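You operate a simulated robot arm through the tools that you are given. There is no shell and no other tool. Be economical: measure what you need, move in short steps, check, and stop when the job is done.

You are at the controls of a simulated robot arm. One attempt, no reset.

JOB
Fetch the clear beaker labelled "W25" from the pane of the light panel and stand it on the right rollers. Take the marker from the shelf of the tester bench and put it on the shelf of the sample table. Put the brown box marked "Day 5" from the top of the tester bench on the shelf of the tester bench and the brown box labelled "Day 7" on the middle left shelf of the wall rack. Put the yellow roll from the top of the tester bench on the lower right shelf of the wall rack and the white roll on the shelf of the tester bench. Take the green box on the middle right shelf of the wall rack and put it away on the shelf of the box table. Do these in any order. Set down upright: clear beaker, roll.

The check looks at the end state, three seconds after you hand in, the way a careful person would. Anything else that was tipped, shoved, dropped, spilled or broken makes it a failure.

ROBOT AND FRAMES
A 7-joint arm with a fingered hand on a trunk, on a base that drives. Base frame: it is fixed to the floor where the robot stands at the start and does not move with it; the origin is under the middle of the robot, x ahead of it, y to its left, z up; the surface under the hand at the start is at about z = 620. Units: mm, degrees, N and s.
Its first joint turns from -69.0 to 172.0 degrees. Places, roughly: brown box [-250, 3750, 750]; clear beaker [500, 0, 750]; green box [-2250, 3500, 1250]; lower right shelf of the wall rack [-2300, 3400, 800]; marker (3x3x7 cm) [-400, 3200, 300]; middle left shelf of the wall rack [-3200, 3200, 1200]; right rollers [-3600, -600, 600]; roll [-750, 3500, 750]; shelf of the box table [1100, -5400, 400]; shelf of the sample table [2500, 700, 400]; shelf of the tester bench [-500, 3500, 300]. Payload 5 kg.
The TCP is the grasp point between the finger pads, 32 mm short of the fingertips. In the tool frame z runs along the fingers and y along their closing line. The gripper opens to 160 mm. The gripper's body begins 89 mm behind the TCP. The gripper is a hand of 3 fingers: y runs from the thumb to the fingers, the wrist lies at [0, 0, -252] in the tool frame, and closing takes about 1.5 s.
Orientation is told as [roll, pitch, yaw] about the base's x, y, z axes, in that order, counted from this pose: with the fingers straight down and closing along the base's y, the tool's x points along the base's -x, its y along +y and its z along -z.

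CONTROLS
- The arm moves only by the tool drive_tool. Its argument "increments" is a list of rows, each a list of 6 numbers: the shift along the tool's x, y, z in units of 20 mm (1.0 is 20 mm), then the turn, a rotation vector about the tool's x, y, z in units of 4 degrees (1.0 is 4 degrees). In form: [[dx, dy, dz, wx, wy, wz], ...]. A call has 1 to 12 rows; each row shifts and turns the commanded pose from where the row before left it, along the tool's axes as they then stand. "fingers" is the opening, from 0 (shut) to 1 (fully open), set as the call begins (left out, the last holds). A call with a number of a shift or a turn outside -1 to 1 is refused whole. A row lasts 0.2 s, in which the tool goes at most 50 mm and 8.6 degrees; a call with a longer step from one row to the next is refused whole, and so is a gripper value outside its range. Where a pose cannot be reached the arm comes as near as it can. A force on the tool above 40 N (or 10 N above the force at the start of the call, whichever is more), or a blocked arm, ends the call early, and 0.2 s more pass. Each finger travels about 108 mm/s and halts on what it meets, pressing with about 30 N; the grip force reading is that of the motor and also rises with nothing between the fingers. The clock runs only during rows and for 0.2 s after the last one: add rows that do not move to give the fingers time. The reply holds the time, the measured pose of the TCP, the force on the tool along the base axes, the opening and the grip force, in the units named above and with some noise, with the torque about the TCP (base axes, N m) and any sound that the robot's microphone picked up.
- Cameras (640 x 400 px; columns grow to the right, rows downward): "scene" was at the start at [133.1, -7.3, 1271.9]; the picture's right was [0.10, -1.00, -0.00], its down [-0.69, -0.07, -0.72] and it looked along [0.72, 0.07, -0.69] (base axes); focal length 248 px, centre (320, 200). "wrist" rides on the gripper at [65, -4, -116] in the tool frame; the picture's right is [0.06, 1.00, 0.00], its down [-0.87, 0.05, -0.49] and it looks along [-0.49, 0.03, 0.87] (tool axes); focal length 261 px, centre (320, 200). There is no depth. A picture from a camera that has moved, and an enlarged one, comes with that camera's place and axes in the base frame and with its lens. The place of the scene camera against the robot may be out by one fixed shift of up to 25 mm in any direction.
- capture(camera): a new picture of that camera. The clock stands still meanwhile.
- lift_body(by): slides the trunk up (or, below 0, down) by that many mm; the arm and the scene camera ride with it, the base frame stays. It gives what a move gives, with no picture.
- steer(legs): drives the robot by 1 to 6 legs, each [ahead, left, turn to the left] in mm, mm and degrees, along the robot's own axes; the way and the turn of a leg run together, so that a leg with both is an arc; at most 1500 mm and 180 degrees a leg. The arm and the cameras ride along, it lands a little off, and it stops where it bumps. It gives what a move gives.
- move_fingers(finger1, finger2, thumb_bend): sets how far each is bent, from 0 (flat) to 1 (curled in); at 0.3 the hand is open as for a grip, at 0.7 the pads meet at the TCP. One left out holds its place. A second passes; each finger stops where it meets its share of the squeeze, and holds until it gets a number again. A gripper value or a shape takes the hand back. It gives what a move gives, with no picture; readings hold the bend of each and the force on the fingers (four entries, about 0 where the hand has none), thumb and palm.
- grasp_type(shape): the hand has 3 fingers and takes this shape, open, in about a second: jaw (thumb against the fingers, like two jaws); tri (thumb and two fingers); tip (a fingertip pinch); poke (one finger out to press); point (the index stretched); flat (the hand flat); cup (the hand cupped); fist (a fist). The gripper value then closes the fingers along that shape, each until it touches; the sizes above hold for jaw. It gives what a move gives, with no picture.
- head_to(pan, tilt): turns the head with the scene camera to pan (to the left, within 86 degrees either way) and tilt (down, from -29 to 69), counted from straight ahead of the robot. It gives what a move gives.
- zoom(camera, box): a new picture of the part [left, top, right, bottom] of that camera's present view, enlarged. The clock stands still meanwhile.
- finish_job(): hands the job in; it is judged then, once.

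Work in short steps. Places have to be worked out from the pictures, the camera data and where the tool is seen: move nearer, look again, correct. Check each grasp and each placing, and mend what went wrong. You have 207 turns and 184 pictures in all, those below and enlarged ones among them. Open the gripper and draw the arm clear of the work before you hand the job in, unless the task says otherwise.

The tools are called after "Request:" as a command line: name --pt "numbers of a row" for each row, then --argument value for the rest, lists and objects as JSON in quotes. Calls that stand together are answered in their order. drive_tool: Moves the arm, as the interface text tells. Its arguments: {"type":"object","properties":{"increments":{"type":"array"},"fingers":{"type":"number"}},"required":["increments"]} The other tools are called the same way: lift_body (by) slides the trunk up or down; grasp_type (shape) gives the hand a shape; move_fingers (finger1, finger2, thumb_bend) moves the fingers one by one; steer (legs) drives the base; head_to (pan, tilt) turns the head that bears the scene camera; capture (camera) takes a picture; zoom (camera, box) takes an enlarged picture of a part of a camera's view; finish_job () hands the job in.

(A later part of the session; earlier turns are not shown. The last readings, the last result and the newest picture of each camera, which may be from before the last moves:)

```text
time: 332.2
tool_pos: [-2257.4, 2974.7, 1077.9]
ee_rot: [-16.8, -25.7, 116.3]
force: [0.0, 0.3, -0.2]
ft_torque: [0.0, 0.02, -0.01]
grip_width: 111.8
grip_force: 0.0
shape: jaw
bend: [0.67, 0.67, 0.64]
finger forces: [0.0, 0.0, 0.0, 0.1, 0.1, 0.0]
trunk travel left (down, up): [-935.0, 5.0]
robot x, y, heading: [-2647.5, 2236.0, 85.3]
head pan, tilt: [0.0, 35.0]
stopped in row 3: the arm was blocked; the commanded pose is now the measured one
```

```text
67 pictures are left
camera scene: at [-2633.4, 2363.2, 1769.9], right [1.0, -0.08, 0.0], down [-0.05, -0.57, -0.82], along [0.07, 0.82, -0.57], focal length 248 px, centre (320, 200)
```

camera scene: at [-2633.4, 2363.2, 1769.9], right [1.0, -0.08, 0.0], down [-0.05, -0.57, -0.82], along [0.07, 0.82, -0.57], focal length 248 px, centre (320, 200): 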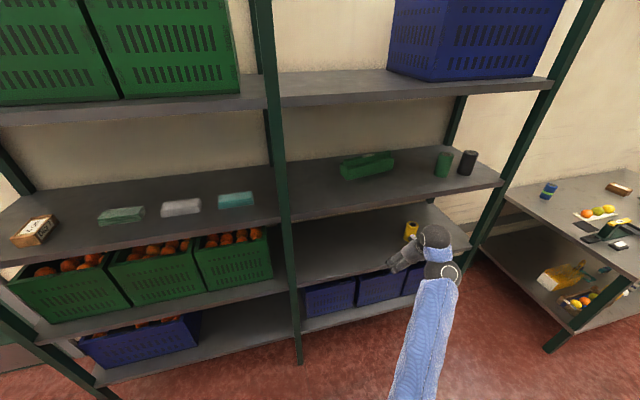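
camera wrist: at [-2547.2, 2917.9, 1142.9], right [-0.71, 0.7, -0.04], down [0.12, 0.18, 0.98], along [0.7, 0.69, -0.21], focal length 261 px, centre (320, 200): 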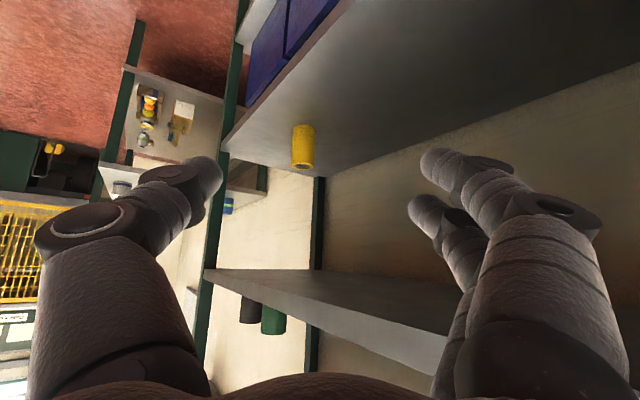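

The arm reconfigured on the way, so the tool is rolled and off place. I straighten its roll and tilt first, then continue yawing left.

Request:
drive_tool --pt "0 0 0 -1 0 0" --pt "0 0 0 -1 0 0" --pt "0 0 0 -1 0 0" --pt "0 0 0 -1 0 0" --pt "0 0 0 -0.2 0 0" --pt "0 0 0 0 -1 0" --pt "0 0 0 0 -1 0" --pt "0 0 0 0 -0.6 0" --pt "0 0 0 0 0 0"

Request:
drive_tool --pt "0 0 0 -0.588 0 -0.809" --pt "0 0 0 -0.588 0 -0.809" --pt "0 0 0 -0.588 0 -0.809" --pt "0 0 0 -0.588 0 -0.809" --pt "0 0 0 -0.588 0 -0.809" --pt "0 0 0 -0.588 0 -0.809" --pt "0 0 0 -0.588 0 -0.809" --pt "0 0 0 -0.588 0 -0.809" --pt "0 0 0 0 0 0"

Request:
capture --camera "scene"

```text
time: 333.6
tool_pos: [-2148.7, 2953.1, 1096.5]
ee_rot: [-7.5, -24.4, 115.7]
force: [-0.4, 0.2, -0.4]
ft_torque: [0.0, 0.0, 0.02]
grip_width: 112.1
grip_force: 0.0
shape: jaw
bend: [0.67, 0.67, 0.64]
finger forces: [0.0, 0.0, 0.0, 0.0, 0.1, 0.0]
trunk travel left (down, up): [-935.0, 5.0]
robot x, y, heading: [-2648.4, 2242.1, 85.0]
head pan, tilt: [0.0, 35.0]
stopped in row 6: the arm was blocked; the commanded pose is now the measured one
```

```text
time: 335.6
tool_pos: [-2194.3, 2962.1, 989.0]
ee_rot: [-0.3, -22.5, 143.8]
force: [0.5, -0.2, 0.1]
ft_torque: [0.02, 0.01, 0.0]
grip_width: 112.2
grip_force: 0.0
shape: jaw
bend: [0.67, 0.67, 0.64]
finger forces: [0.0, 0.0, 0.0, 0.0, 0.0, 0.0]
out of reach, approached as far as the arm can: row 3, 4, 5, 6, 7, 8
trunk travel left (down, up): [-935.0, 5.0]
robot x, y, heading: [-2646.8, 2237.4, 85.0]
head pan, tilt: [0.0, 35.0]
```

```text
66 pictures are left
camera scene: at [-2634.3, 2362.1, 1770.0], right [1.0, -0.08, 0.0], down [-0.05, -0.57, -0.82], along [0.07, 0.82, -0.57], focal length 248 px, centre (320, 200)
```

scene: 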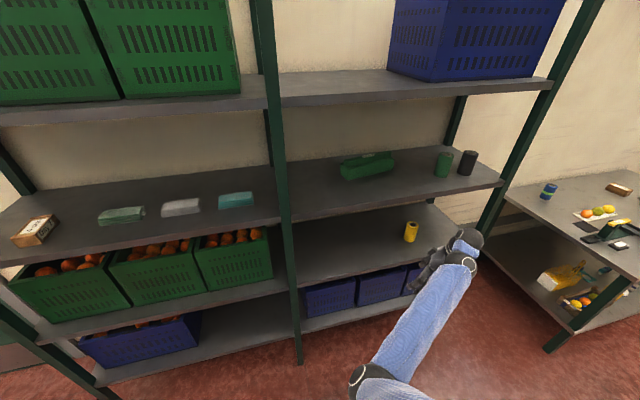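

The arm has drifted right of the robot, where its range is poor. I bring the tool back west, to the robot's front-left.

Request:
drive_tool --pt "-0.746 0.59 0.309 0 0 0" --pt "-0.746 0.59 0.309 0 0 0" --pt "-0.746 0.59 0.309 0 0 0" --pt "-0.746 0.59 0.309 0 0 0" --pt "-0.746 0.59 0.309 0 0 0" --pt "-0.746 0.59 0.309 0 0 0" --pt "-0.746 0.59 0.309 0 0 0" --pt "-0.746 0.59 0.309 0 0 0" --pt "-0.746 0.59 0.309 0 0 0" --pt "-0.746 0.59 0.309 0 0 0" --pt "-0.746 0.59 0.309 0 0 0" --pt "-0.746 0.59 0.309 0 0 0"

Request:
capture --camera "scene"

```text
time: 337.0
tool_pos: [-2195.7, 2967.2, 1028.5]
ee_rot: [-6.0, -17.5, 142.1]
force: [-0.2, -0.1, 0.2]
ft_torque: [0.0, 0.0, -0.03]
grip_width: 111.9
grip_force: 0.1
shape: jaw
bend: [0.67, 0.67, 0.64]
finger forces: [0.0, 0.0, 0.0, 0.1, 0.0, 0.0]
trunk travel left (down, up): [-935.0, 5.0]
robot x, y, heading: [-2647.7, 2239.0, 85.1]
head pan, tilt: [0.0, 35.0]
stopped in row 7: the arm was blocked; the commanded pose is now the measured one
```

```text
65 pictures are left
camera scene: at [-2633.6, 2362.4, 1770.0], right [1.0, -0.08, 0.0], down [-0.05, -0.57, -0.82], along [0.07, 0.82, -0.57], focal length 248 px, centre (320, 200)
```

scene: 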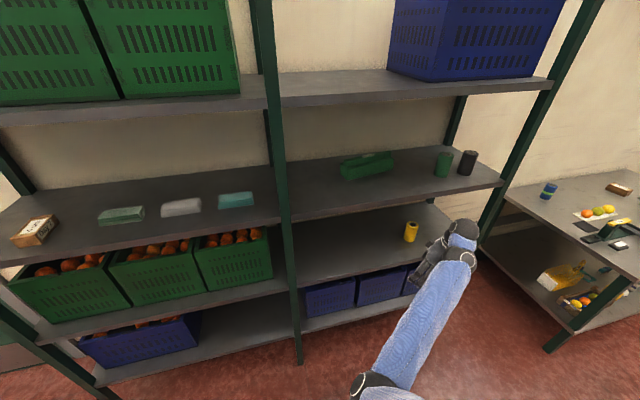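

The elbow has flipped to the left side, and that configuration should favour the original west approach with the tool pointing east. I yaw the tool right, about the vertical.

Request:
drive_tool --pt "0 0 0 0.3 0 0.954" --pt "0 0 0 0.3 0 0.954" --pt "0 0 0 0.3 0 0.954" --pt "0 0 0 0.3 0 0.954" --pt "0 0 0 0.3 0 0.954" --pt "0 0 0 0.3 0 0.954" --pt "0 0 0 0.3 0 0.954" --pt "0 0 0 0.3 0 0.954" --pt "0 0 0 0.3 0 0.954" --pt "0 0 0 0.3 0 0.954" --pt "0 0 0 0.3 0 0.954" --pt "0 0 0 0.3 0 0.954"

Request:
capture --camera "scene"

```text
time: 339.6
tool_pos: [-2199.3, 2967.2, 1026.0]
ee_rot: [-3.8, -21.8, 93.5]
force: [0.4, -0.4, -0.5]
ft_torque: [0.02, 0.02, -0.02]
grip_width: 111.8
grip_force: 0.1
shape: jaw
bend: [0.67, 0.67, 0.64]
finger forces: [0.1, 0.1, 0.0, 0.0, 0.0, 0.0]
trunk travel left (down, up): [-935.0, 5.0]
robot x, y, heading: [-2643.8, 2237.6, 85.4]
head pan, tilt: [0.0, 35.0]
```

```text
64 pictures are left
camera scene: at [-2633.4, 2362.4, 1770.0], right [1.0, -0.08, 0.0], down [-0.05, -0.57, -0.82], along [0.07, 0.82, -0.57], focal length 248 px, centre (320, 200)
```

scene: 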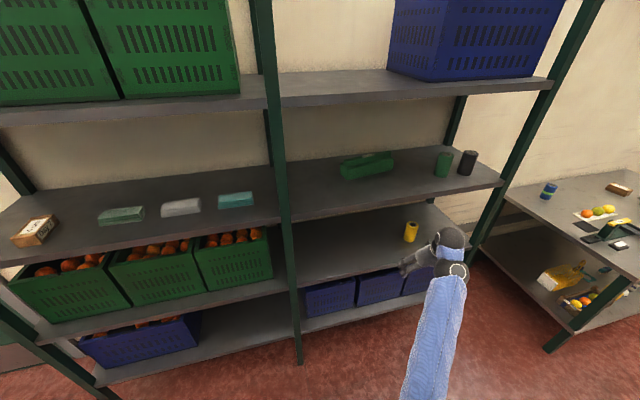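

It tracks well. I continue yawing right, adding tilt.

Request:
drive_tool --pt "0 0 0 0.37 0 0.928" --pt "0 0 0 0.37 0 0.928" --pt "0 0 0 0.37 0 0.928" --pt "0 0 0 0.37 0 0.928" --pt "0 0 0 0.37 0 0.928" --pt "0 0 0 0.37 0 0.928" --pt "0 0 0 0.37 0 0.928" --pt "0 0 0 0.37 0 0.928" --pt "0 0 0 0.37 0 0.928" --pt "0 0 0 0.37 0 0.928"

Request:
drive_tool --pt "0 0 0 0 -1 0" --pt "0 0 0 0 -1 0" --pt "0 0 0 0 -1 0" --pt "0 0 0 0 -0.5 0" --pt "0 0 0 0 0 0"

Request:
capture --camera "scene"

```text
time: 341.8
tool_pos: [-2199.0, 2967.5, 1026.6]
ee_rot: [-2.9, -24.0, 53.3]
force: [0.3, -0.4, 0.9]
ft_torque: [-0.01, 0.01, -0.01]
grip_width: 112.0
grip_force: 0.1
shape: jaw
bend: [0.67, 0.67, 0.64]
finger forces: [0.1, 0.0, 0.0, 0.1, 0.1, 0.1]
trunk travel left (down, up): [-935.0, 5.0]
robot x, y, heading: [-2646.2, 2237.3, 85.0]
head pan, tilt: [0.0, 35.0]
```

```text
time: 343.0
tool_pos: [-2200.0, 2966.0, 1026.6]
ee_rot: [-3.4, -38.0, 54.2]
force: [-1.1, 0.6, 0.2]
ft_torque: [-0.03, 0.0, -0.03]
grip_width: 112.0
grip_force: 0.0
shape: jaw
bend: [0.67, 0.67, 0.64]
finger forces: [0.0, 0.0, 0.0, 0.0, 0.0, 0.0]
trunk travel left (down, up): [-935.0, 5.0]
robot x, y, heading: [-2646.4, 2238.4, 85.3]
head pan, tilt: [0.0, 35.0]
```

```text
63 pictures are left
camera scene: at [-2634.1, 2362.7, 1769.9], right [1.0, -0.08, 0.0], down [-0.05, -0.57, -0.82], along [0.07, 0.82, -0.57], focal length 248 px, centre (320, 200)
```

scene: 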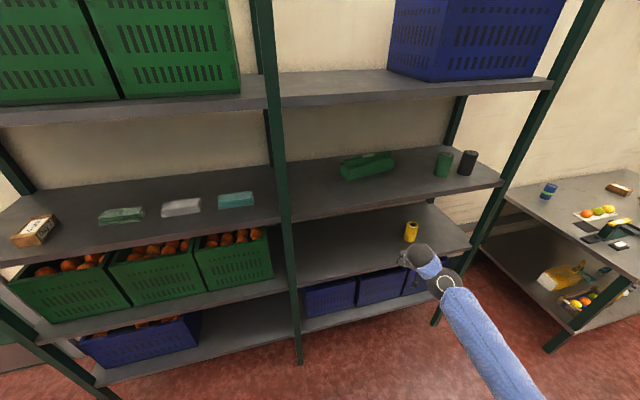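

The tool is now at yaw 54°, tilt 38°, aligned radially with the elbow to the east, which is what I need. I raise it 240 while it's in the corridor.

Request:
drive_tool --pt "-0.616 0 -0.788 -0.85 0 0" --pt "-0.616 0 -0.788 0 0 0" --pt "-0.616 0 -0.788 0 0 0" --pt "-0.616 0 -0.788 0 0 0" --pt "-0.616 0 -0.788 0 0 0" --pt "-0.616 0 -0.788 0 0 0" --pt "-0.616 0 -0.788 0 0 0" --pt "-0.616 0 -0.788 0 0 0" --pt "-0.616 0 -0.788 0 0 0" --pt "-0.616 0 -0.788 0 0 0" --pt "-0.616 0 -0.788 0 0 0" --pt "-0.616 0 -0.788 0 0 0"

Request:
drive_tool --pt "0 0 0 0.616 0 0.788" --pt "0 0 0 0.616 0 0.788" --pt "0 0 0 0.616 0 0.788" --pt "0 0 0 0.616 0 0.788" --pt "0 0 0 0.616 0 0.788" --pt "0 0 0 0.616 0 0.788"

Request:
capture --camera "scene"

```text
time: 345.6
tool_pos: [-2202.1, 2967.4, 1268.2]
ee_rot: [0.0, -38.0, 54.2]
force: [-0.2, 0.3, 0.4]
ft_torque: [0.0, -0.01, 0.01]
grip_width: 111.7
grip_force: 0.1
shape: jaw
bend: [0.67, 0.67, 0.64]
finger forces: [0.1, 0.1, 0.0, 0.0, 0.0, 0.1]
trunk travel left (down, up): [-935.0, 5.0]
robot x, y, heading: [-2648.7, 2241.4, 84.9]
head pan, tilt: [0.0, 35.0]
```

```text
time: 347.0
tool_pos: [-2124.2, 2889.9, 1167.2]
ee_rot: [0.1, -38.1, 30.2]
force: [-0.6, -0.1, 0.2]
ft_torque: [0.01, 0.02, -0.03]
grip_width: 111.8
grip_force: 0.0
shape: jaw
bend: [0.67, 0.67, 0.64]
finger forces: [0.0, 0.1, 0.0, 0.1, 0.1, 0.0]
out of reach, approached as far as the arm can: row 1, 2, 3, 4, 5, 6
trunk travel left (down, up): [-935.0, 5.0]
robot x, y, heading: [-2646.0, 2239.1, 85.2]
head pan, tilt: [0.0, 35.0]
```

```text
62 pictures are left
camera scene: at [-2632.6, 2361.6, 1770.0], right [1.0, -0.08, 0.0], down [-0.05, -0.57, -0.82], along [0.07, 0.82, -0.57], focal length 248 px, centre (320, 200)
```

scene: 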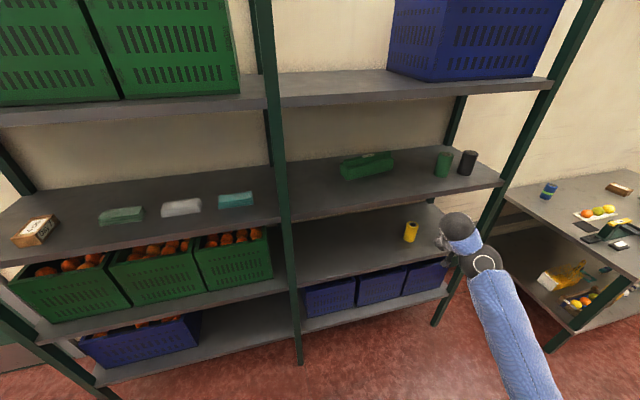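

Joint 1 is likely at its right limit. I yaw the tool back 32°, turn the base right 35° so the tool sits in front of it, and shift the tool left in the robot's frame.

Request:
drive_tool --pt "0 0 0 -0.616 0 -0.788" --pt "0 0 0 -0.616 0 -0.788" --pt "0 0 0 -0.616 0 -0.788" --pt "0 0 0 -0.616 0 -0.788" --pt "0 0 0 -0.616 0 -0.788" --pt "0 0 0 -0.616 0 -0.788" --pt "0 0 0 -0.616 0 -0.788" --pt "0 0 0 -0.616 0 -0.788" --pt "0 0 0 0 0 0"

Request:
steer --legs '[[0, 0, -35]]'

Request:
drive_tool --pt "0.307 0.92 -0.24 0 0 0" --pt "0.307 0.92 -0.24 0 0 0" --pt "0.307 0.92 -0.24 0 0 0" --pt "0.307 0.92 -0.24 0 0 0" --pt "0.307 0.92 -0.24 0 0 0" --pt "0.307 0.92 -0.24 0 0 0" --pt "0.307 0.92 -0.24 0 0 0" --pt "0.307 0.92 -0.24 0 0 0" --pt "0.307 0.92 -0.24 0 0 0" --pt "0.307 0.92 -0.24 0 0 0" --pt "0.307 0.92 -0.24 0 0 0" --pt "0.307 0.92 -0.24 0 0 0"

Request:
drive_tool --pt "0.307 0.92 -0.24 0 0 0" --pt "0.307 0.92 -0.24 0 0 0" --pt "0.307 0.92 -0.24 0 0 0" --pt "0.307 0.92 -0.24 0 0 0" --pt "0.307 0.92 -0.24 0 0 0" --pt "0.307 0.92 -0.24 0 0 0" --pt "0.307 0.92 -0.24 0 0 0" --pt "0.307 0.92 -0.24 0 0 0" --pt "0.307 0.92 -0.24 0 0 0" --pt "0.307 0.92 -0.24 0 0 0" --pt "0.307 0.92 -0.24 0 0 0" --pt "0.307 0.92 -0.24 0 0 0"

Request:
capture --camera "scene"

```text
time: 349.0
tool_pos: [-2124.0, 2890.9, 1166.4]
ee_rot: [0.1, -38.0, 62.2]
force: [0.0, -0.5, -0.4]
ft_torque: [0.02, 0.01, -0.01]
grip_width: 111.8
grip_force: 0.0
shape: jaw
bend: [0.67, 0.67, 0.64]
finger forces: [0.0, 0.1, 0.1, 0.0, 0.0, 0.1]
trunk travel left (down, up): [-935.0, 5.0]
robot x, y, heading: [-2647.0, 2237.8, 85.0]
head pan, tilt: [0.0, 35.0]
```

```text
time: 351.1
tool_pos: [-1845.8, 2476.7, 1166.8]
ee_rot: [0.0, -38.0, 27.3]
force: [0.6, -0.1, 0.5]
ft_torque: [0.05, -0.02, 0.0]
grip_width: 112.0
grip_force: 0.2
shape: jaw
bend: [0.67, 0.67, 0.64]
finger forces: [0.0, 0.0, 0.0, 0.0, 0.0, 0.0]
trunk travel left (down, up): [-935.0, 5.0]
robot x, y, heading: [-2645.0, 2242.1, 50.4]
head pan, tilt: [0.0, 35.0]
```

```text
time: 353.7
tool_pos: [-2030.7, 2631.2, 1167.0]
ee_rot: [0.0, -38.0, 27.4]
force: [0.3, 0.2, 0.5]
ft_torque: [-0.01, 0.0, 0.01]
grip_width: 112.0
grip_force: 0.0
shape: jaw
bend: [0.67, 0.67, 0.64]
finger forces: [0.1, 0.0, 0.1, 0.0, 0.0, 0.0]
trunk travel left (down, up): [-935.0, 5.0]
robot x, y, heading: [-2644.8, 2240.0, 50.5]
head pan, tilt: [0.0, 35.0]
```

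```text
time: 356.3
tool_pos: [-2133.0, 2713.4, 1160.9]
ee_rot: [0.3, -38.1, 27.5]
force: [0.1, -0.5, 0.1]
ft_torque: [0.0, -0.01, 0.01]
grip_width: 111.7
grip_force: 0.0
shape: jaw
bend: [0.67, 0.67, 0.64]
finger forces: [0.1, 0.0, 0.1, 0.0, 0.0, 0.0]
out of reach, approached as far as the arm can: row 6, 7, 8, 9, 10, 11, 12
trunk travel left (down, up): [-935.0, 5.0]
robot x, y, heading: [-2646.4, 2240.8, 50.3]
head pan, tilt: [0.0, 35.0]
```

```text
61 pictures are left
camera scene: at [-2557.6, 2331.1, 1770.0], right [0.77, -0.64, 0.0], down [-0.37, -0.44, -0.82], along [0.52, 0.63, -0.57], focal length 248 px, centre (320, 200)
```

scene: 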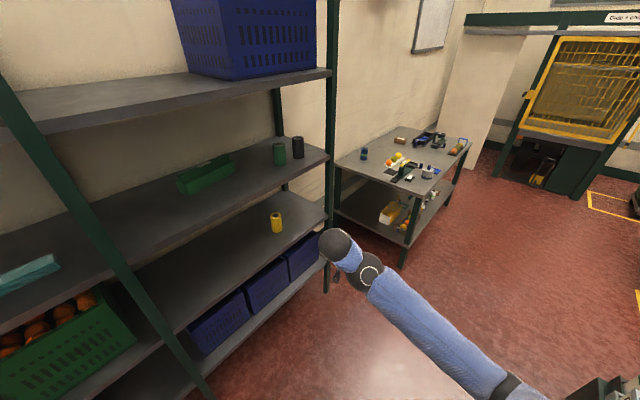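

The wrist needs to stay nearly radial at this height. So I'll approach the box's west end along a radial line at about yaw 50° and let the closing fingers square the box up. I set the tool radial (yaw offset -8°), raise it, and open the hand fully.

Request:
drive_tool --pt "0 0 0 -0.616 0 -0.788" --pt "0 0 0 -0.616 0 -0.788" --pt "0 0 0 -0.616 0 -0.788" --pt "0 0 0 -0.46 0 -0.59" --pt "-0.616 0 -0.788 0 0 0" --pt "-0.616 0 -0.788 0 0 0" --pt "-0.616 0 -0.788 0 0 0" --pt "-0.616 0 -0.788 0 0 0" --pt "-0.616 0 -0.788 0 0 0" --pt "-0.616 0 -0.788 0 0 0" --pt "0 0 0 0 0 0" --fingers 1

Request:
drive_tool --pt "-0.788 0 0.616 0 0 0" --pt "-0.788 0 0.616 0 0 0" --pt "-0.788 0 0.616 0 0 0" --pt "-0.788 0 0.616 0 0 0" --pt "-0.788 0 0.616 0 0 0" --pt "-0.788 0 0.616 0 0 0" --pt "-0.788 0 0.616 0 0 0" --pt "-0.788 0 0.616 0 0 0" --pt "-0.788 0 0.616 0 0 0" --pt "-0.788 0 0.616 0 0 0" --pt "-0.788 0 0.616 0 0 0" --pt "-0.788 0 0.616 0 0 0"

```text
time: 358.7
tool_pos: [-2131.8, 2712.3, 1231.5]
ee_rot: [0.0, -38.0, 42.4]
force: [0.6, 0.6, -0.1]
ft_torque: [-0.03, -0.01, 0.0]
grip_width: 159.9
grip_force: 0.1
shape: jaw
bend: [0.3, 0.3, 0.3]
finger forces: [0.0, 0.0, 0.0, 0.0, 0.1, 0.0]
out of reach, approached as far as the arm can: row 8, 9, 10
trunk travel left (down, up): [-935.0, 5.0]
robot x, y, heading: [-2642.6, 2243.3, 50.4]
head pan, tilt: [0.0, 35.0]
```

```text
time: 361.3
tool_pos: [-1955.2, 2876.7, 1231.6]
ee_rot: [-0.1, -38.0, 42.4]
force: [0.5, 0.3, -0.6]
ft_torque: [-0.02, 0.0, 0.01]
grip_width: 160.0
grip_force: 0.0
shape: jaw
bend: [0.3, 0.3, 0.3]
finger forces: [0.1, 0.1, 0.0, 0.0, 0.1, 0.0]
trunk travel left (down, up): [-935.0, 5.0]
robot x, y, heading: [-2646.1, 2242.9, 50.3]
head pan, tilt: [0.0, 35.0]
```

Extended to 938 mm. I raise the rest of the way.

Request:
drive_tool --pt "-0.616 0 -0.788 0 0 0" --pt "-0.616 0 -0.788 0 0 0" --pt "-0.616 0 -0.788 0 0 0" --pt "0 0 0 0 0 0"

Request:
steer --legs '[[0, 0, 7.6], [-340, 430, 0]]'

Request:
capture --camera "scene"

Request:
capture --camera "wrist"

```text
time: 362.3
tool_pos: [-1955.9, 2875.1, 1291.9]
ee_rot: [0.0, -38.0, 42.3]
force: [1.3, 0.9, 0.2]
ft_torque: [-0.02, -0.01, -0.02]
grip_width: 159.9
grip_force: 0.1
shape: jaw
bend: [0.3, 0.3, 0.3]
finger forces: [0.1, 0.0, 0.0, 0.0, 0.0, 0.1]
trunk travel left (down, up): [-935.0, 5.0]
robot x, y, heading: [-2650.1, 2240.8, 50.2]
head pan, tilt: [0.0, 35.0]
```

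```text
time: 366.1
tool_pos: [-2588.7, 2896.1, 1292.1]
ee_rot: [0.0, -38.0, 49.8]
force: [-0.4, 0.5, -0.8]
ft_torque: [0.0, -0.02, 0.0]
grip_width: 159.8
grip_force: 0.1
shape: jaw
bend: [0.3, 0.3, 0.3]
finger forces: [0.1, 0.1, 0.0, 0.0, 0.0, 0.1]
trunk travel left (down, up): [-935.0, 5.0]
robot x, y, heading: [-3190.6, 2174.9, 57.8]
head pan, tilt: [0.0, 35.0]
```

```text
60 pictures are left
camera scene: at [-3116.4, 2278.4, 1769.9], right [0.85, -0.53, 0.0], down [-0.31, -0.49, -0.82], along [0.44, 0.69, -0.57], focal length 248 px, centre (320, 200)
```

scene: 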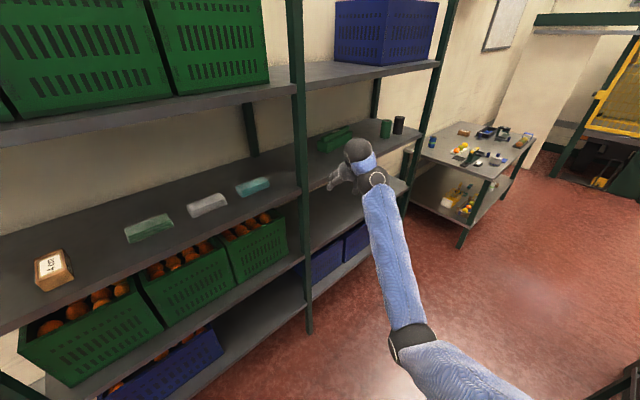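

```text
59 pictures are left
camera wrist: at [-2664.5, 2799.6, 1342.6], right [-0.79, 0.61, -0.04], down [0.21, 0.33, 0.92], along [0.57, 0.72, -0.38], focal length 261 px, centre (320, 200)
```

wrist: 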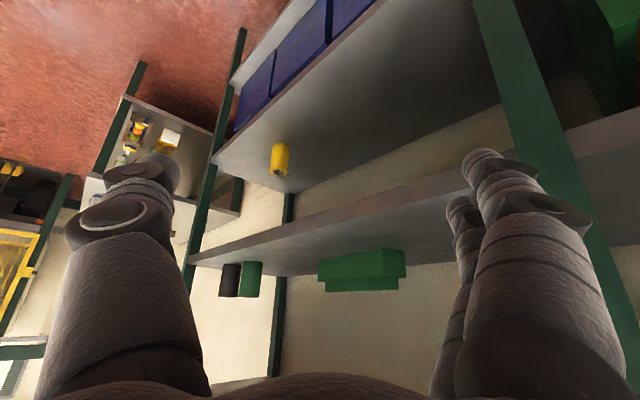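

I zoom to refine the box position from this angle.

Request:
zoom --camera "scene" --box '[290, 100, 430, 210]'

Request:
zoom --camera "wrist" --box '[200, 190, 460, 320]'

```text
3.64 times, centred on (360, 155) of scene
camera zoom: at [-3116.4, 2278.4, 1769.9], right [0.85, -0.53, 0.0], down [-0.31, -0.49, -0.82], along [0.44, 0.69, -0.57], focal length 901 px, centre (174, 364)
```

zoom: 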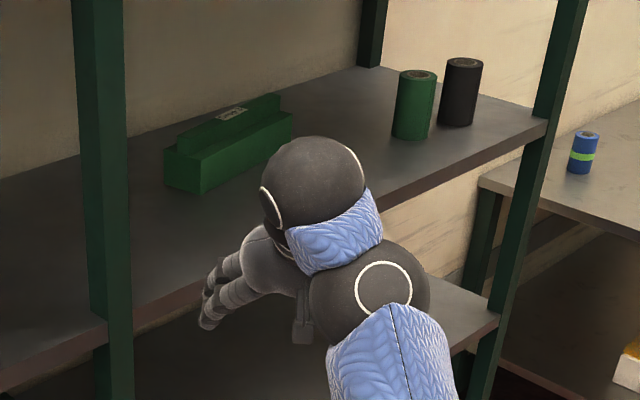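

```text
2.46 times, centred on (330, 255) of wrist
camera zoom: at [-2664.5, 2799.6, 1342.6], right [-0.79, 0.61, -0.04], down [0.21, 0.33, 0.92], along [0.57, 0.72, -0.38], focal length 642 px, centre (295, 65)
```

zoom: 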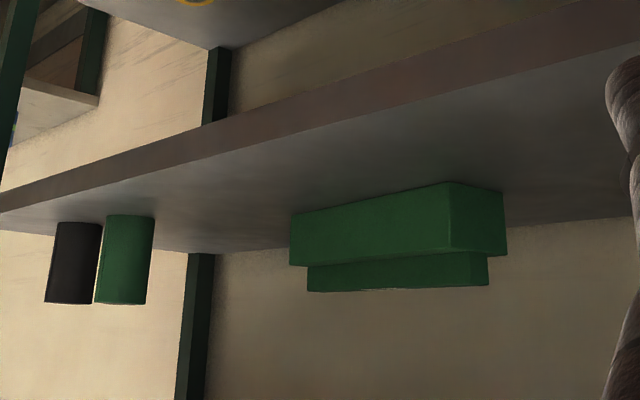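

The box is about 222 x 64 and 80 tall, with its axis at about 18° and its west end near (-2454, 3322). I extend 40 mm more and drive to a pre-grasp point 120 mm short along the 50° line.

Request:
drive_tool --pt "-0.788 0 0.616 0 0 0" --pt "-0.788 0 0.616 0 0 0" --pt "0.6 0 0.77 0 0 0" --pt "0 0 0 0 0 0"

Request:
steer --legs '[[329, 90, 0]]'

Request:
capture --camera "wrist"

Request:
zoom --camera "scene" --box '[250, 80, 450, 230]'

```text
time: 367.1
tool_pos: [-2562.0, 2927.5, 1271.2]
ee_rot: [0.0, -37.9, 49.8]
force: [-0.4, -1.1, -0.3]
ft_torque: [-0.01, -0.02, 0.0]
grip_width: 159.8
grip_force: 0.2
shape: jaw
bend: [0.3, 0.3, 0.3]
finger forces: [0.1, 0.0, 0.1, 0.0, 0.0, 0.0]
trunk travel left (down, up): [-935.0, 5.0]
robot x, y, heading: [-3189.8, 2173.1, 58.0]
head pan, tilt: [0.0, 35.0]
```

```text
time: 369.3
tool_pos: [-2463.5, 3256.8, 1270.5]
ee_rot: [0.0, -37.9, 49.9]
force: [0.4, 1.0, -1.1]
ft_torque: [-0.02, -0.01, 0.0]
grip_width: 159.9
grip_force: 0.1
shape: jaw
bend: [0.3, 0.3, 0.3]
finger forces: [0.1, 0.1, 0.0, 0.0, 0.0, 0.1]
trunk travel left (down, up): [-935.0, 5.0]
robot x, y, heading: [-3091.1, 2502.6, 57.9]
head pan, tilt: [0.0, 35.0]
```

```text
56 pictures are left
camera wrist: at [-2540.1, 3159.1, 1322.1], right [-0.8, 0.6, -0.04], down [0.2, 0.33, 0.92], along [0.57, 0.73, -0.38], focal length 261 px, centre (320, 200)
```

wrist: 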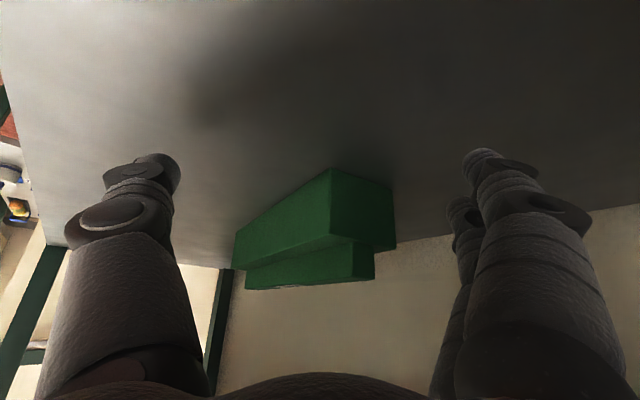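

```text
2.67 times, centred on (350, 155) of scene
camera zoom: at [-3016.2, 2606.2, 1769.9], right [0.85, -0.53, 0.0], down [-0.31, -0.49, -0.82], along [0.44, 0.69, -0.57], focal length 661 px, centre (240, 320)
```

zoom: 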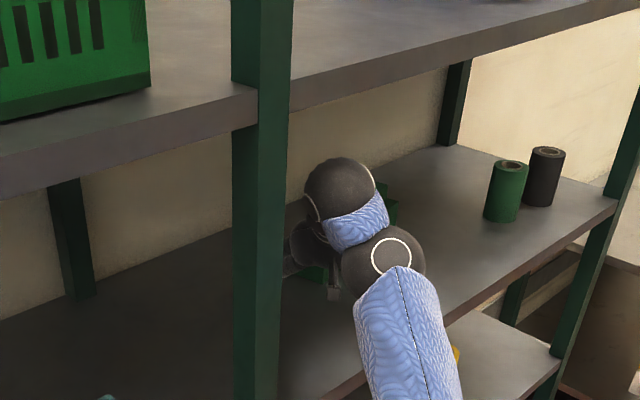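

The box corners confirm the west end at (-2453, 3328). I lower 6 mm and drive the last 124 mm along the tool line so the fingers straddle the box.

Request:
drive_tool --pt "0.185 0 0.236 0 0 0" --pt "0 0 0 0 0 0"

Request:
steer --legs '[[123, -14, 0]]'

Request:
capture --camera "wrist"

```text
time: 369.9
tool_pos: [-2463.6, 3255.8, 1264.7]
ee_rot: [0.1, -38.0, 50.0]
force: [-1.1, -0.5, -0.4]
ft_torque: [0.02, 0.0, 0.01]
grip_width: 159.9
grip_force: 0.1
shape: jaw
bend: [0.3, 0.3, 0.3]
finger forces: [0.1, 0.1, 0.1, 0.0, 0.1, 0.0]
trunk travel left (down, up): [-935.0, 5.0]
robot x, y, heading: [-3092.5, 2502.5, 57.8]
head pan, tilt: [0.0, 35.0]
```

```text
time: 371.1
tool_pos: [-2386.2, 3350.8, 1265.2]
ee_rot: [0.0, -37.9, 49.9]
force: [0.0, 0.4, -0.1]
ft_torque: [0.0, -0.03, 0.01]
grip_width: 160.0
grip_force: 0.1
shape: jaw
bend: [0.3, 0.3, 0.3]
finger forces: [0.0, 0.1, 0.0, 0.0, 0.0, 0.0]
trunk travel left (down, up): [-935.0, 5.0]
robot x, y, heading: [-3010.2, 2600.3, 57.8]
head pan, tilt: [0.0, 35.0]
```

```text
54 pictures are left
camera wrist: at [-2462.0, 3255.2, 1316.5], right [-0.79, 0.61, -0.04], down [0.2, 0.33, 0.92], along [0.57, 0.73, -0.38], focal length 261 px, centre (320, 200)
```

wrist: 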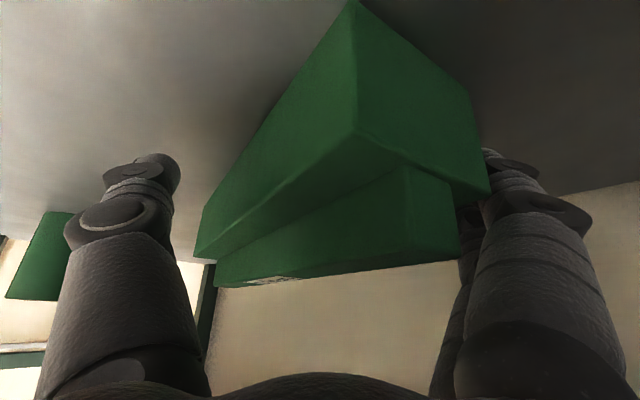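

The fingers straddle the box with no contact. I close and let the box square up.

Request:
drive_tool --pt "0 0 0 0 0 0" --pt "0 0 0 0 0 0" --pt "0 0 0 0 0 0" --pt "0 0 0 0 0 0" --pt "0 0 0 0 0 0" --pt "0 0 0 0 0 0" --pt "0 0 0 0 0 0" --pt "0 0 0 0 0 0" --fingers 0

Request:
capture --camera "wrist"

```text
time: 372.9
tool_pos: [-2387.3, 3351.6, 1265.3]
ee_rot: [0.0, -38.0, 49.9]
force: [-0.5, -0.5, 2.9]
ft_torque: [-0.22, -0.15, -0.29]
grip_width: 75.6
grip_force: 29.8
shape: jaw
bend: [0.73, 0.73, 0.7]
finger forces: [12.9, 13.3, 0.0, 0.0, 25.3, 0.1]
trunk travel left (down, up): [-935.0, 5.0]
robot x, y, heading: [-3014.5, 2600.3, 57.8]
head pan, tilt: [0.0, 35.0]
```

```text
53 pictures are left
camera wrist: at [-2462.2, 3255.0, 1316.8], right [-0.79, 0.61, -0.04], down [0.2, 0.33, 0.92], along [0.57, 0.73, -0.38], focal length 261 px, centre (320, 200)
```

wrist: 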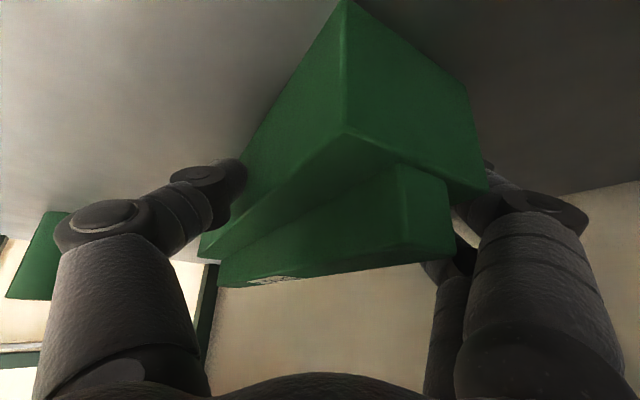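

It's held obliquely, 76 mm wide, with all three fingers loaded evenly. I test-lift 15 mm.

Request:
drive_tool --pt "-0.23 0 -0.296 0 0 0" --pt "-0.23 0 -0.296 0 0 0" --pt "0 0 0 0 0 0" --pt "0 0 0 0 0 0"

Request:
capture --camera "wrist"

```text
time: 373.9
tool_pos: [-2387.0, 3352.3, 1280.3]
ee_rot: [0.0, -38.0, 49.9]
force: [0.3, -1.0, -3.3]
ft_torque: [-0.09, 0.24, -0.03]
grip_width: 74.8
grip_force: 30.2
shape: jaw
bend: [0.73, 0.73, 0.7]
finger forces: [11.2, 13.7, 0.0, 0.1, 24.1, 0.0]
trunk travel left (down, up): [-935.0, 5.0]
robot x, y, heading: [-3013.3, 2600.4, 57.8]
head pan, tilt: [0.0, 35.0]
```

```text
52 pictures are left
camera wrist: at [-2462.2, 3255.7, 1331.1], right [-0.79, 0.61, -0.04], down [0.21, 0.33, 0.92], along [0.57, 0.73, -0.38], focal length 261 px, centre (320, 200)
```

wrist: 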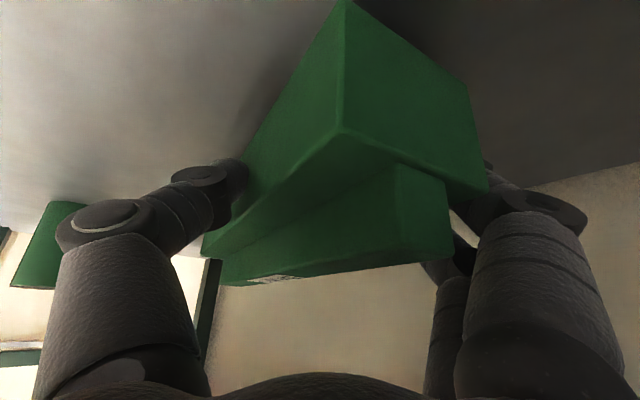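

It holds level at 3 N weight. I drive straight out of the rack.

Request:
steer --legs '[[-268, -255, 0]]'

Request:
drive_tool --pt "0.788 0 -0.616 0 0 0" --pt "0.788 0 -0.616 0 0 0" --pt "0.788 0 -0.616 0 0 0" --pt "0.788 0 -0.616 0 0 0" --pt "0.788 0 -0.616 0 0 0" --pt "0.788 0 -0.616 0 0 0" --pt "0.788 0 -0.616 0 0 0" --pt "0.788 0 -0.616 0 0 0" --pt "0.788 0 -0.616 0 0 0" --pt "0.788 0 -0.616 0 0 0" --pt "0.788 0 -0.616 0 0 0"

Request:
capture --camera "scene"

Request:
capture --camera "wrist"

```text
time: 376.3
tool_pos: [-2309.9, 2986.2, 1281.1]
ee_rot: [0.0, -38.0, 49.6]
force: [-0.1, 0.5, -3.7]
ft_torque: [-0.13, 0.22, -0.01]
grip_width: 74.7
grip_force: 30.0
shape: jaw
bend: [0.73, 0.73, 0.7]
finger forces: [10.9, 13.9, 0.0, 0.0, 24.3, 0.0]
trunk travel left (down, up): [-935.0, 5.0]
robot x, y, heading: [-2939.9, 2240.7, 57.5]
head pan, tilt: [0.0, 35.0]
```

```text
time: 378.7
tool_pos: [-2441.3, 2834.2, 1279.2]
ee_rot: [0.0, -38.1, 49.7]
force: [-0.3, -0.2, -3.5]
ft_torque: [-0.1, 0.18, -0.02]
grip_width: 71.2
grip_force: 30.1
shape: jaw
bend: [0.73, 0.73, 0.7]
finger forces: [9.8, 15.1, 0.0, 0.0, 24.6, 0.1]
out of reach, approached as far as the arm can: row 11
trunk travel left (down, up): [-935.0, 5.0]
robot x, y, heading: [-2936.8, 2237.0, 58.0]
head pan, tilt: [0.0, 35.0]
```

```text
51 pictures are left
camera scene: at [-2864.7, 2339.8, 1769.8], right [0.84, -0.54, 0.0], down [-0.31, -0.48, -0.82], along [0.44, 0.69, -0.57], focal length 248 px, centre (320, 200)
```

scene: 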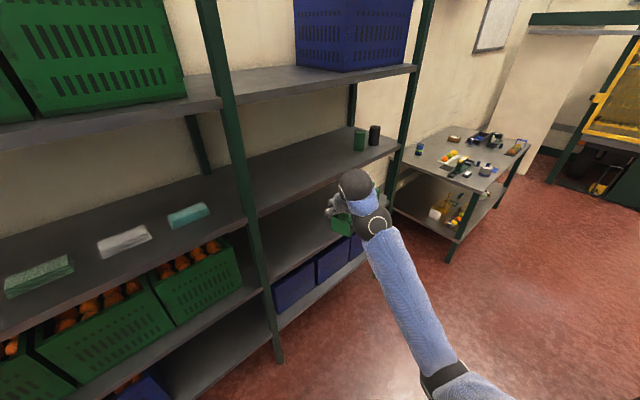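

```text
50 pictures are left
camera wrist: at [-2516.3, 2738.4, 1330.0], right [-0.79, 0.61, -0.04], down [0.21, 0.33, 0.92], along [0.57, 0.72, -0.38], focal length 261 px, centre (320, 200)
```

wrist: 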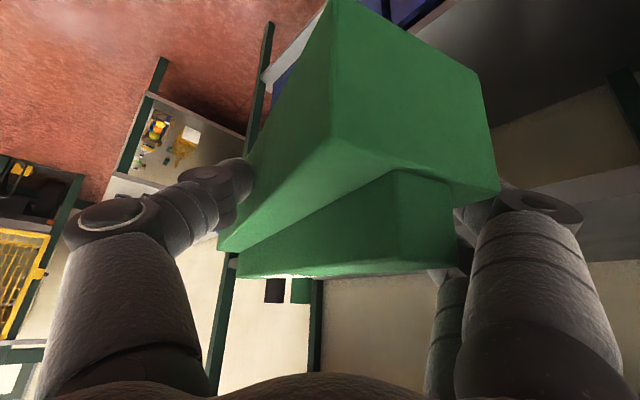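

The box is out and settling into the grip. I carry it east up the corridor, then turn south into the passage.

Request:
steer --legs '[[0, 0, -55], [0, 60, 0], [1100, 0, 0], [1100, 0, 0]]'

Request:
steer --legs '[[0, 0, -93], [1200, 0, 0], [1200, 0, 0], [1100, 0, 0]]'

Request:
head_to --pan 0 --tilt 25

Request:
capture --camera "scene"

Request:
capture --camera "wrist"

```text
time: 392.6
tool_pos: [32.0, 2368.8, 1279.9]
ee_rot: [0.0, -38.1, -4.4]
force: [0.3, 0.7, -3.3]
ft_torque: [0.07, 0.2, 0.03]
grip_width: 70.6
grip_force: 29.5
shape: jaw
bend: [0.73, 0.73, 0.7]
finger forces: [8.6, 15.1, 0.1, 0.0, 23.5, 0.0]
trunk travel left (down, up): [-935.0, 5.0]
robot x, y, heading: [-746.8, 2424.2, 3.7]
head pan, tilt: [0.0, 35.0]
```

```text
time: 411.5
tool_pos: [-795.8, -1450.0, 1276.8]
ee_rot: [-0.1, -37.7, -97.1]
force: [-1.7, 15.1, -1.3]
ft_torque: [0.53, 0.3, -1.37]
grip_width: 70.9
grip_force: 30.0
shape: jaw
bend: [0.73, 0.73, 0.7]
finger forces: [15.9, 14.3, 0.0, 0.2, 36.6, 0.1]
trunk travel left (down, up): [-935.0, 5.0]
robot x, y, heading: [-708.1, -674.4, -89.1]
head pan, tilt: [0.0, 35.0]
stopped in leg 4: the force on the tool passed its limit at 65 N (the readings are from after the stop); the commanded pose is now the measured one
```

```text
time: 412.3
tool_pos: [-797.2, -1445.8, 1279.3]
ee_rot: [0.0, -37.9, -97.0]
force: [0.6, -0.1, -3.0]
ft_torque: [0.17, -0.09, -0.01]
grip_width: 70.2
grip_force: 30.2
shape: jaw
bend: [0.73, 0.73, 0.7]
finger forces: [12.0, 16.6, 0.1, 0.0, 24.3, 0.1]
trunk travel left (down, up): [-935.0, 5.0]
robot x, y, heading: [-705.1, -674.8, -89.1]
head pan, tilt: [0.0, 25.0]
```

```text
49 pictures are left
camera scene: at [-704.6, -832.0, 1785.8], right [-1.0, -0.02, 0.0], down [-0.01, 0.42, -0.91], along [0.01, -0.91, -0.42], focal length 248 px, centre (320, 200)
```

scene: 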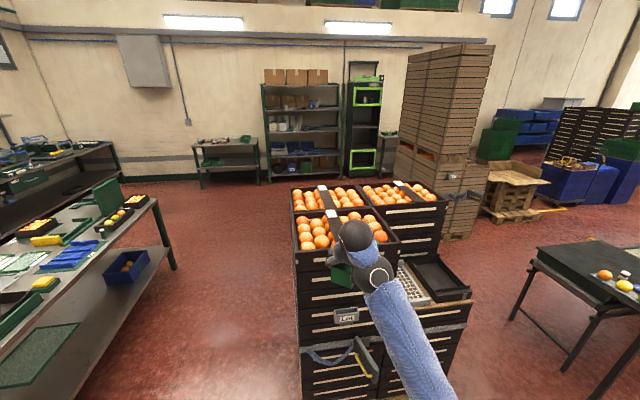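

```text
48 pictures are left
camera wrist: at [-785.6, -1324.3, 1331.1], right [1.0, -0.07, -0.04], down [0.01, -0.39, 0.92], along [-0.08, -0.92, -0.39], focal length 261 px, centre (320, 200)
```

wrist: 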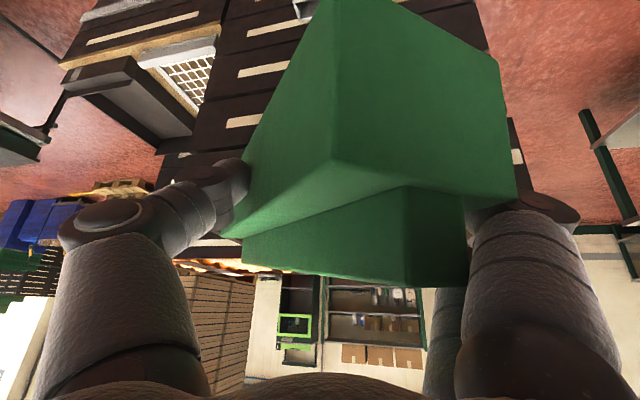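

The carried box bumped the "Lot" crate stack, and the grip still holds. I back off, then zoom on the stack and on the box table, which is the small table left of the far rack.

Request:
steer --legs '[[-250, 0, 0]]'

Request:
zoom --camera "scene" --box '[260, 170, 480, 400]'

Request:
zoom --camera "scene" --box '[170, 110, 290, 200]'

```text
time: 414.1
tool_pos: [-800.5, -1195.0, 1279.4]
ee_rot: [0.0, -37.9, -96.9]
force: [0.3, 1.2, -3.8]
ft_torque: [0.16, -0.08, 0.01]
grip_width: 70.2
grip_force: 30.4
shape: jaw
bend: [0.73, 0.73, 0.7]
finger forces: [11.9, 16.7, 0.0, 0.1, 24.3, 0.1]
trunk travel left (down, up): [-935.0, 5.0]
robot x, y, heading: [-711.2, -423.4, -89.1]
head pan, tilt: [0.0, 25.0]
```

```text
1.74 times, centred on (370, 285) of scene
camera zoom: at [-708.6, -581.2, 1785.7], right [-1.0, -0.02, 0.0], down [-0.01, 0.42, -0.91], along [0.01, -0.91, -0.42], focal length 431 px, centre (233, 52)
```

zoom: 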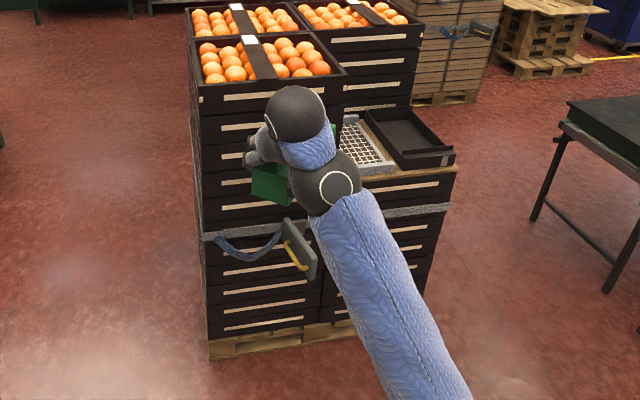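

```text
4.44 times, centred on (230, 155) of scene
camera zoom: at [-708.6, -581.2, 1785.7], right [-1.0, -0.02, 0.0], down [-0.01, 0.42, -0.91], along [0.01, -0.91, -0.42], focal length 1102 px, centre (720, 400)
```

zoom: 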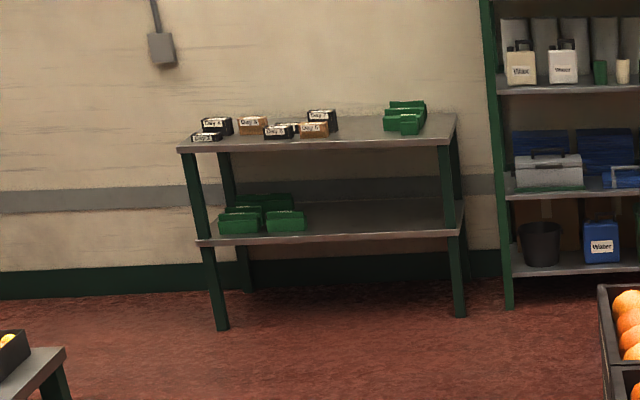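

The stack is neat. The box table's shelf is at z≈403 and its right side is free. I go east to x≈0, then south past the stack.

Request:
steer --legs '[[0, 700, 0], [1400, 0, 0], [1300, 0, 0]]'

Request:
capture --camera "scene"

Request:
capture --camera "wrist"

```text
time: 430.6
tool_pos: [-8.4, -3888.7, 1278.8]
ee_rot: [0.0, -37.8, -95.7]
force: [0.3, -0.1, -3.9]
ft_torque: [0.19, -0.07, -0.02]
grip_width: 70.0
grip_force: 29.9
shape: jaw
bend: [0.73, 0.73, 0.7]
finger forces: [11.4, 16.6, 0.1, 0.0, 24.3, 0.0]
trunk travel left (down, up): [-935.0, 5.0]
robot x, y, heading: [62.4, -3113.0, -87.8]
head pan, tilt: [0.0, 25.0]
```

```text
45 pictures are left
camera scene: at [68.7, -3273.1, 1785.7], right [-1.0, -0.04, 0.0], down [-0.02, 0.42, -0.91], along [0.04, -0.91, -0.42], focal length 248 px, centre (320, 200)
```

scene: 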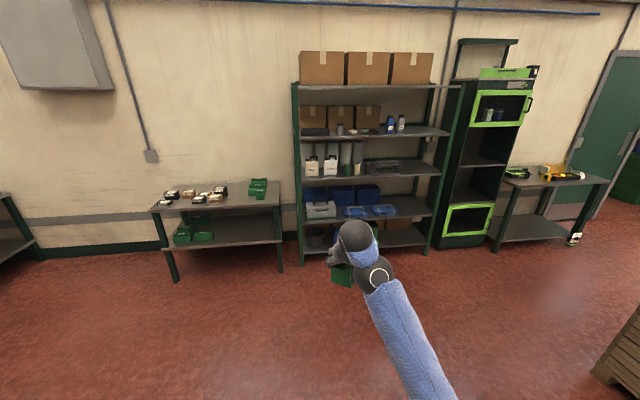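

```text
44 pictures are left
camera wrist: at [-0.5, -3766.6, 1330.4], right [1.0, -0.05, -0.04], down [0.02, -0.39, 0.92], along [-0.06, -0.92, -0.39], focal length 261 px, centre (320, 200)
```

wrist: 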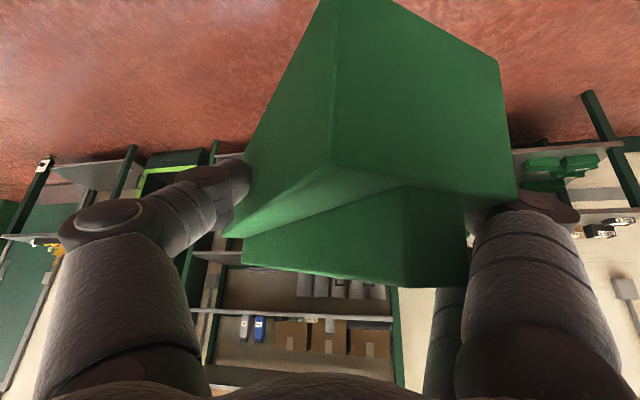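

I zoom on the box table.

Request:
zoom --camera "scene" --box '[140, 160, 300, 290]'

```text
3.08 times, centred on (220, 225) of scene
camera zoom: at [68.7, -3273.1, 1785.7], right [-1.0, -0.04, 0.0], down [-0.02, 0.42, -0.91], along [0.04, -0.91, -0.42], focal length 763 px, centre (628, 123)
```

zoom: 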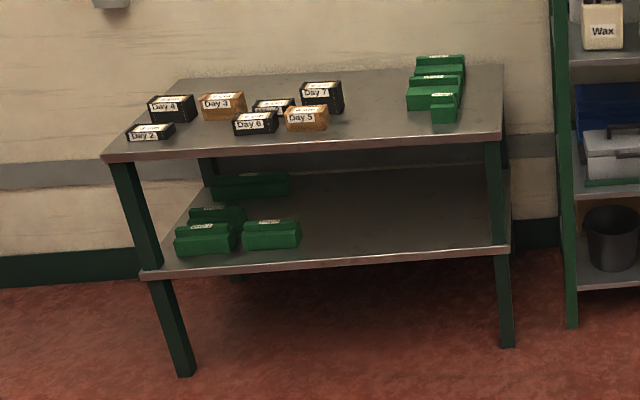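

The shelf edge runs from (532, -5297) to (1617, -5104) at z≈400, with its right half free. I drive to 350 short of the placing position and lower with both arm and trunk.

Request:
steer --legs '[[0, 0, 7.8], [1261, 485, 0]]'

Request:
drive_tool --pt "0.616 0 0.788 0 0 0" --pt "0.616 0 0.788 0 0 0" --pt "0.616 0 0.788 0 0 0" --pt "0.616 0 0.788 0 0 0" --pt "0.616 0 0.788 0 0 0" --pt "0.616 0 0.788 0 0 0" --pt "0.616 0 0.788 0 0 0" --pt "0.616 0 0.788 0 0 0" --pt "0.616 0 0.788 0 0 0" --pt "0.616 0 0.788 0 0 0" --pt "0.616 0 0.788 0 0 0" --pt "0.616 0 0.788 0 0 0"

Request:
lift_body --by -300

Request:
lift_body --by -240

Request:
capture --camera "scene"

Request:
capture --camera "wrist"

```text
time: 438.0
tool_pos: [817.0, -5044.8, 1278.3]
ee_rot: [0.0, -37.8, -86.9]
force: [0.0, 0.5, -4.2]
ft_torque: [0.18, -0.05, 0.03]
grip_width: 70.1
grip_force: 29.4
shape: jaw
bend: [0.73, 0.73, 0.7]
finger forces: [11.4, 16.6, 0.0, 0.1, 24.2, 0.0]
trunk travel left (down, up): [-935.0, 5.0]
robot x, y, heading: [773.3, -4268.8, -79.1]
head pan, tilt: [0.0, 25.0]
```

```text
time: 440.6
tool_pos: [816.3, -5046.1, 1038.6]
ee_rot: [0.0, -37.9, -87.0]
force: [0.1, 1.5, -4.0]
ft_torque: [0.23, -0.06, -0.01]
grip_width: 69.9
grip_force: 30.2
shape: jaw
bend: [0.73, 0.73, 0.7]
finger forces: [10.8, 16.9, 0.0, 0.0, 24.1, 0.0]
trunk travel left (down, up): [-935.0, 5.0]
robot x, y, heading: [767.0, -4269.9, -78.8]
head pan, tilt: [0.0, 25.0]
```

```text
time: 443.6
tool_pos: [817.5, -5045.1, 739.1]
ee_rot: [0.0, -37.9, -87.0]
force: [0.4, 5.1, -3.2]
ft_torque: [-0.18, -0.07, -0.17]
grip_width: 68.6
grip_force: 30.2
shape: jaw
bend: [0.72, 0.74, 0.7]
finger forces: [7.1, 16.8, 0.0, 0.0, 26.1, 0.1]
trunk travel left (down, up): [-635.0, 305.0]
robot x, y, heading: [767.5, -4270.7, -79.1]
head pan, tilt: [0.0, 25.0]
```

```text
time: 446.1
tool_pos: [816.2, -5045.4, 500.0]
ee_rot: [0.0, -37.9, -87.0]
force: [0.3, -0.6, -4.2]
ft_torque: [0.2, -0.01, -0.03]
grip_width: 68.0
grip_force: 29.3
shape: jaw
bend: [0.72, 0.73, 0.7]
finger forces: [8.5, 14.6, 0.0, 0.0, 23.5, 0.0]
trunk travel left (down, up): [-395.0, 545.0]
robot x, y, heading: [771.3, -4273.7, -79.0]
head pan, tilt: [0.0, 25.0]
```

```text
42 pictures are left
camera scene: at [797.4, -4425.7, 1245.8], right [-0.98, -0.19, 0.0], down [-0.08, 0.42, -0.91], along [0.17, -0.89, -0.42], focal length 248 px, centre (320, 200)
```

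scene: 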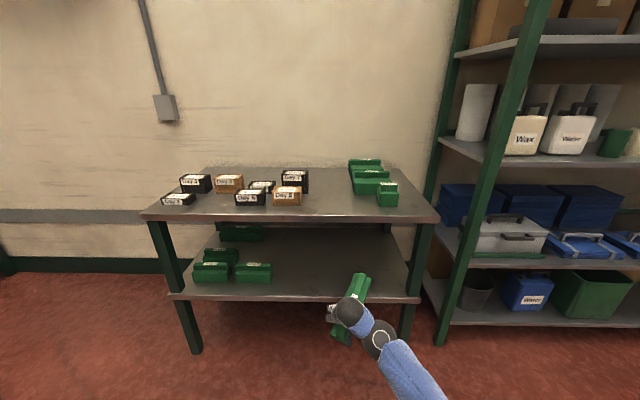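

```text
41 pictures are left
camera wrist: at [806.0, -4923.6, 550.7], right [0.99, 0.1, -0.04], down [0.07, -0.38, 0.92], along [0.08, -0.92, -0.39], focal length 261 px, centre (320, 200)
```

wrist: 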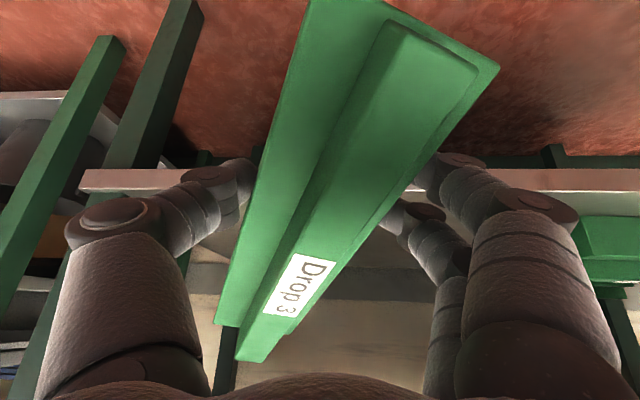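

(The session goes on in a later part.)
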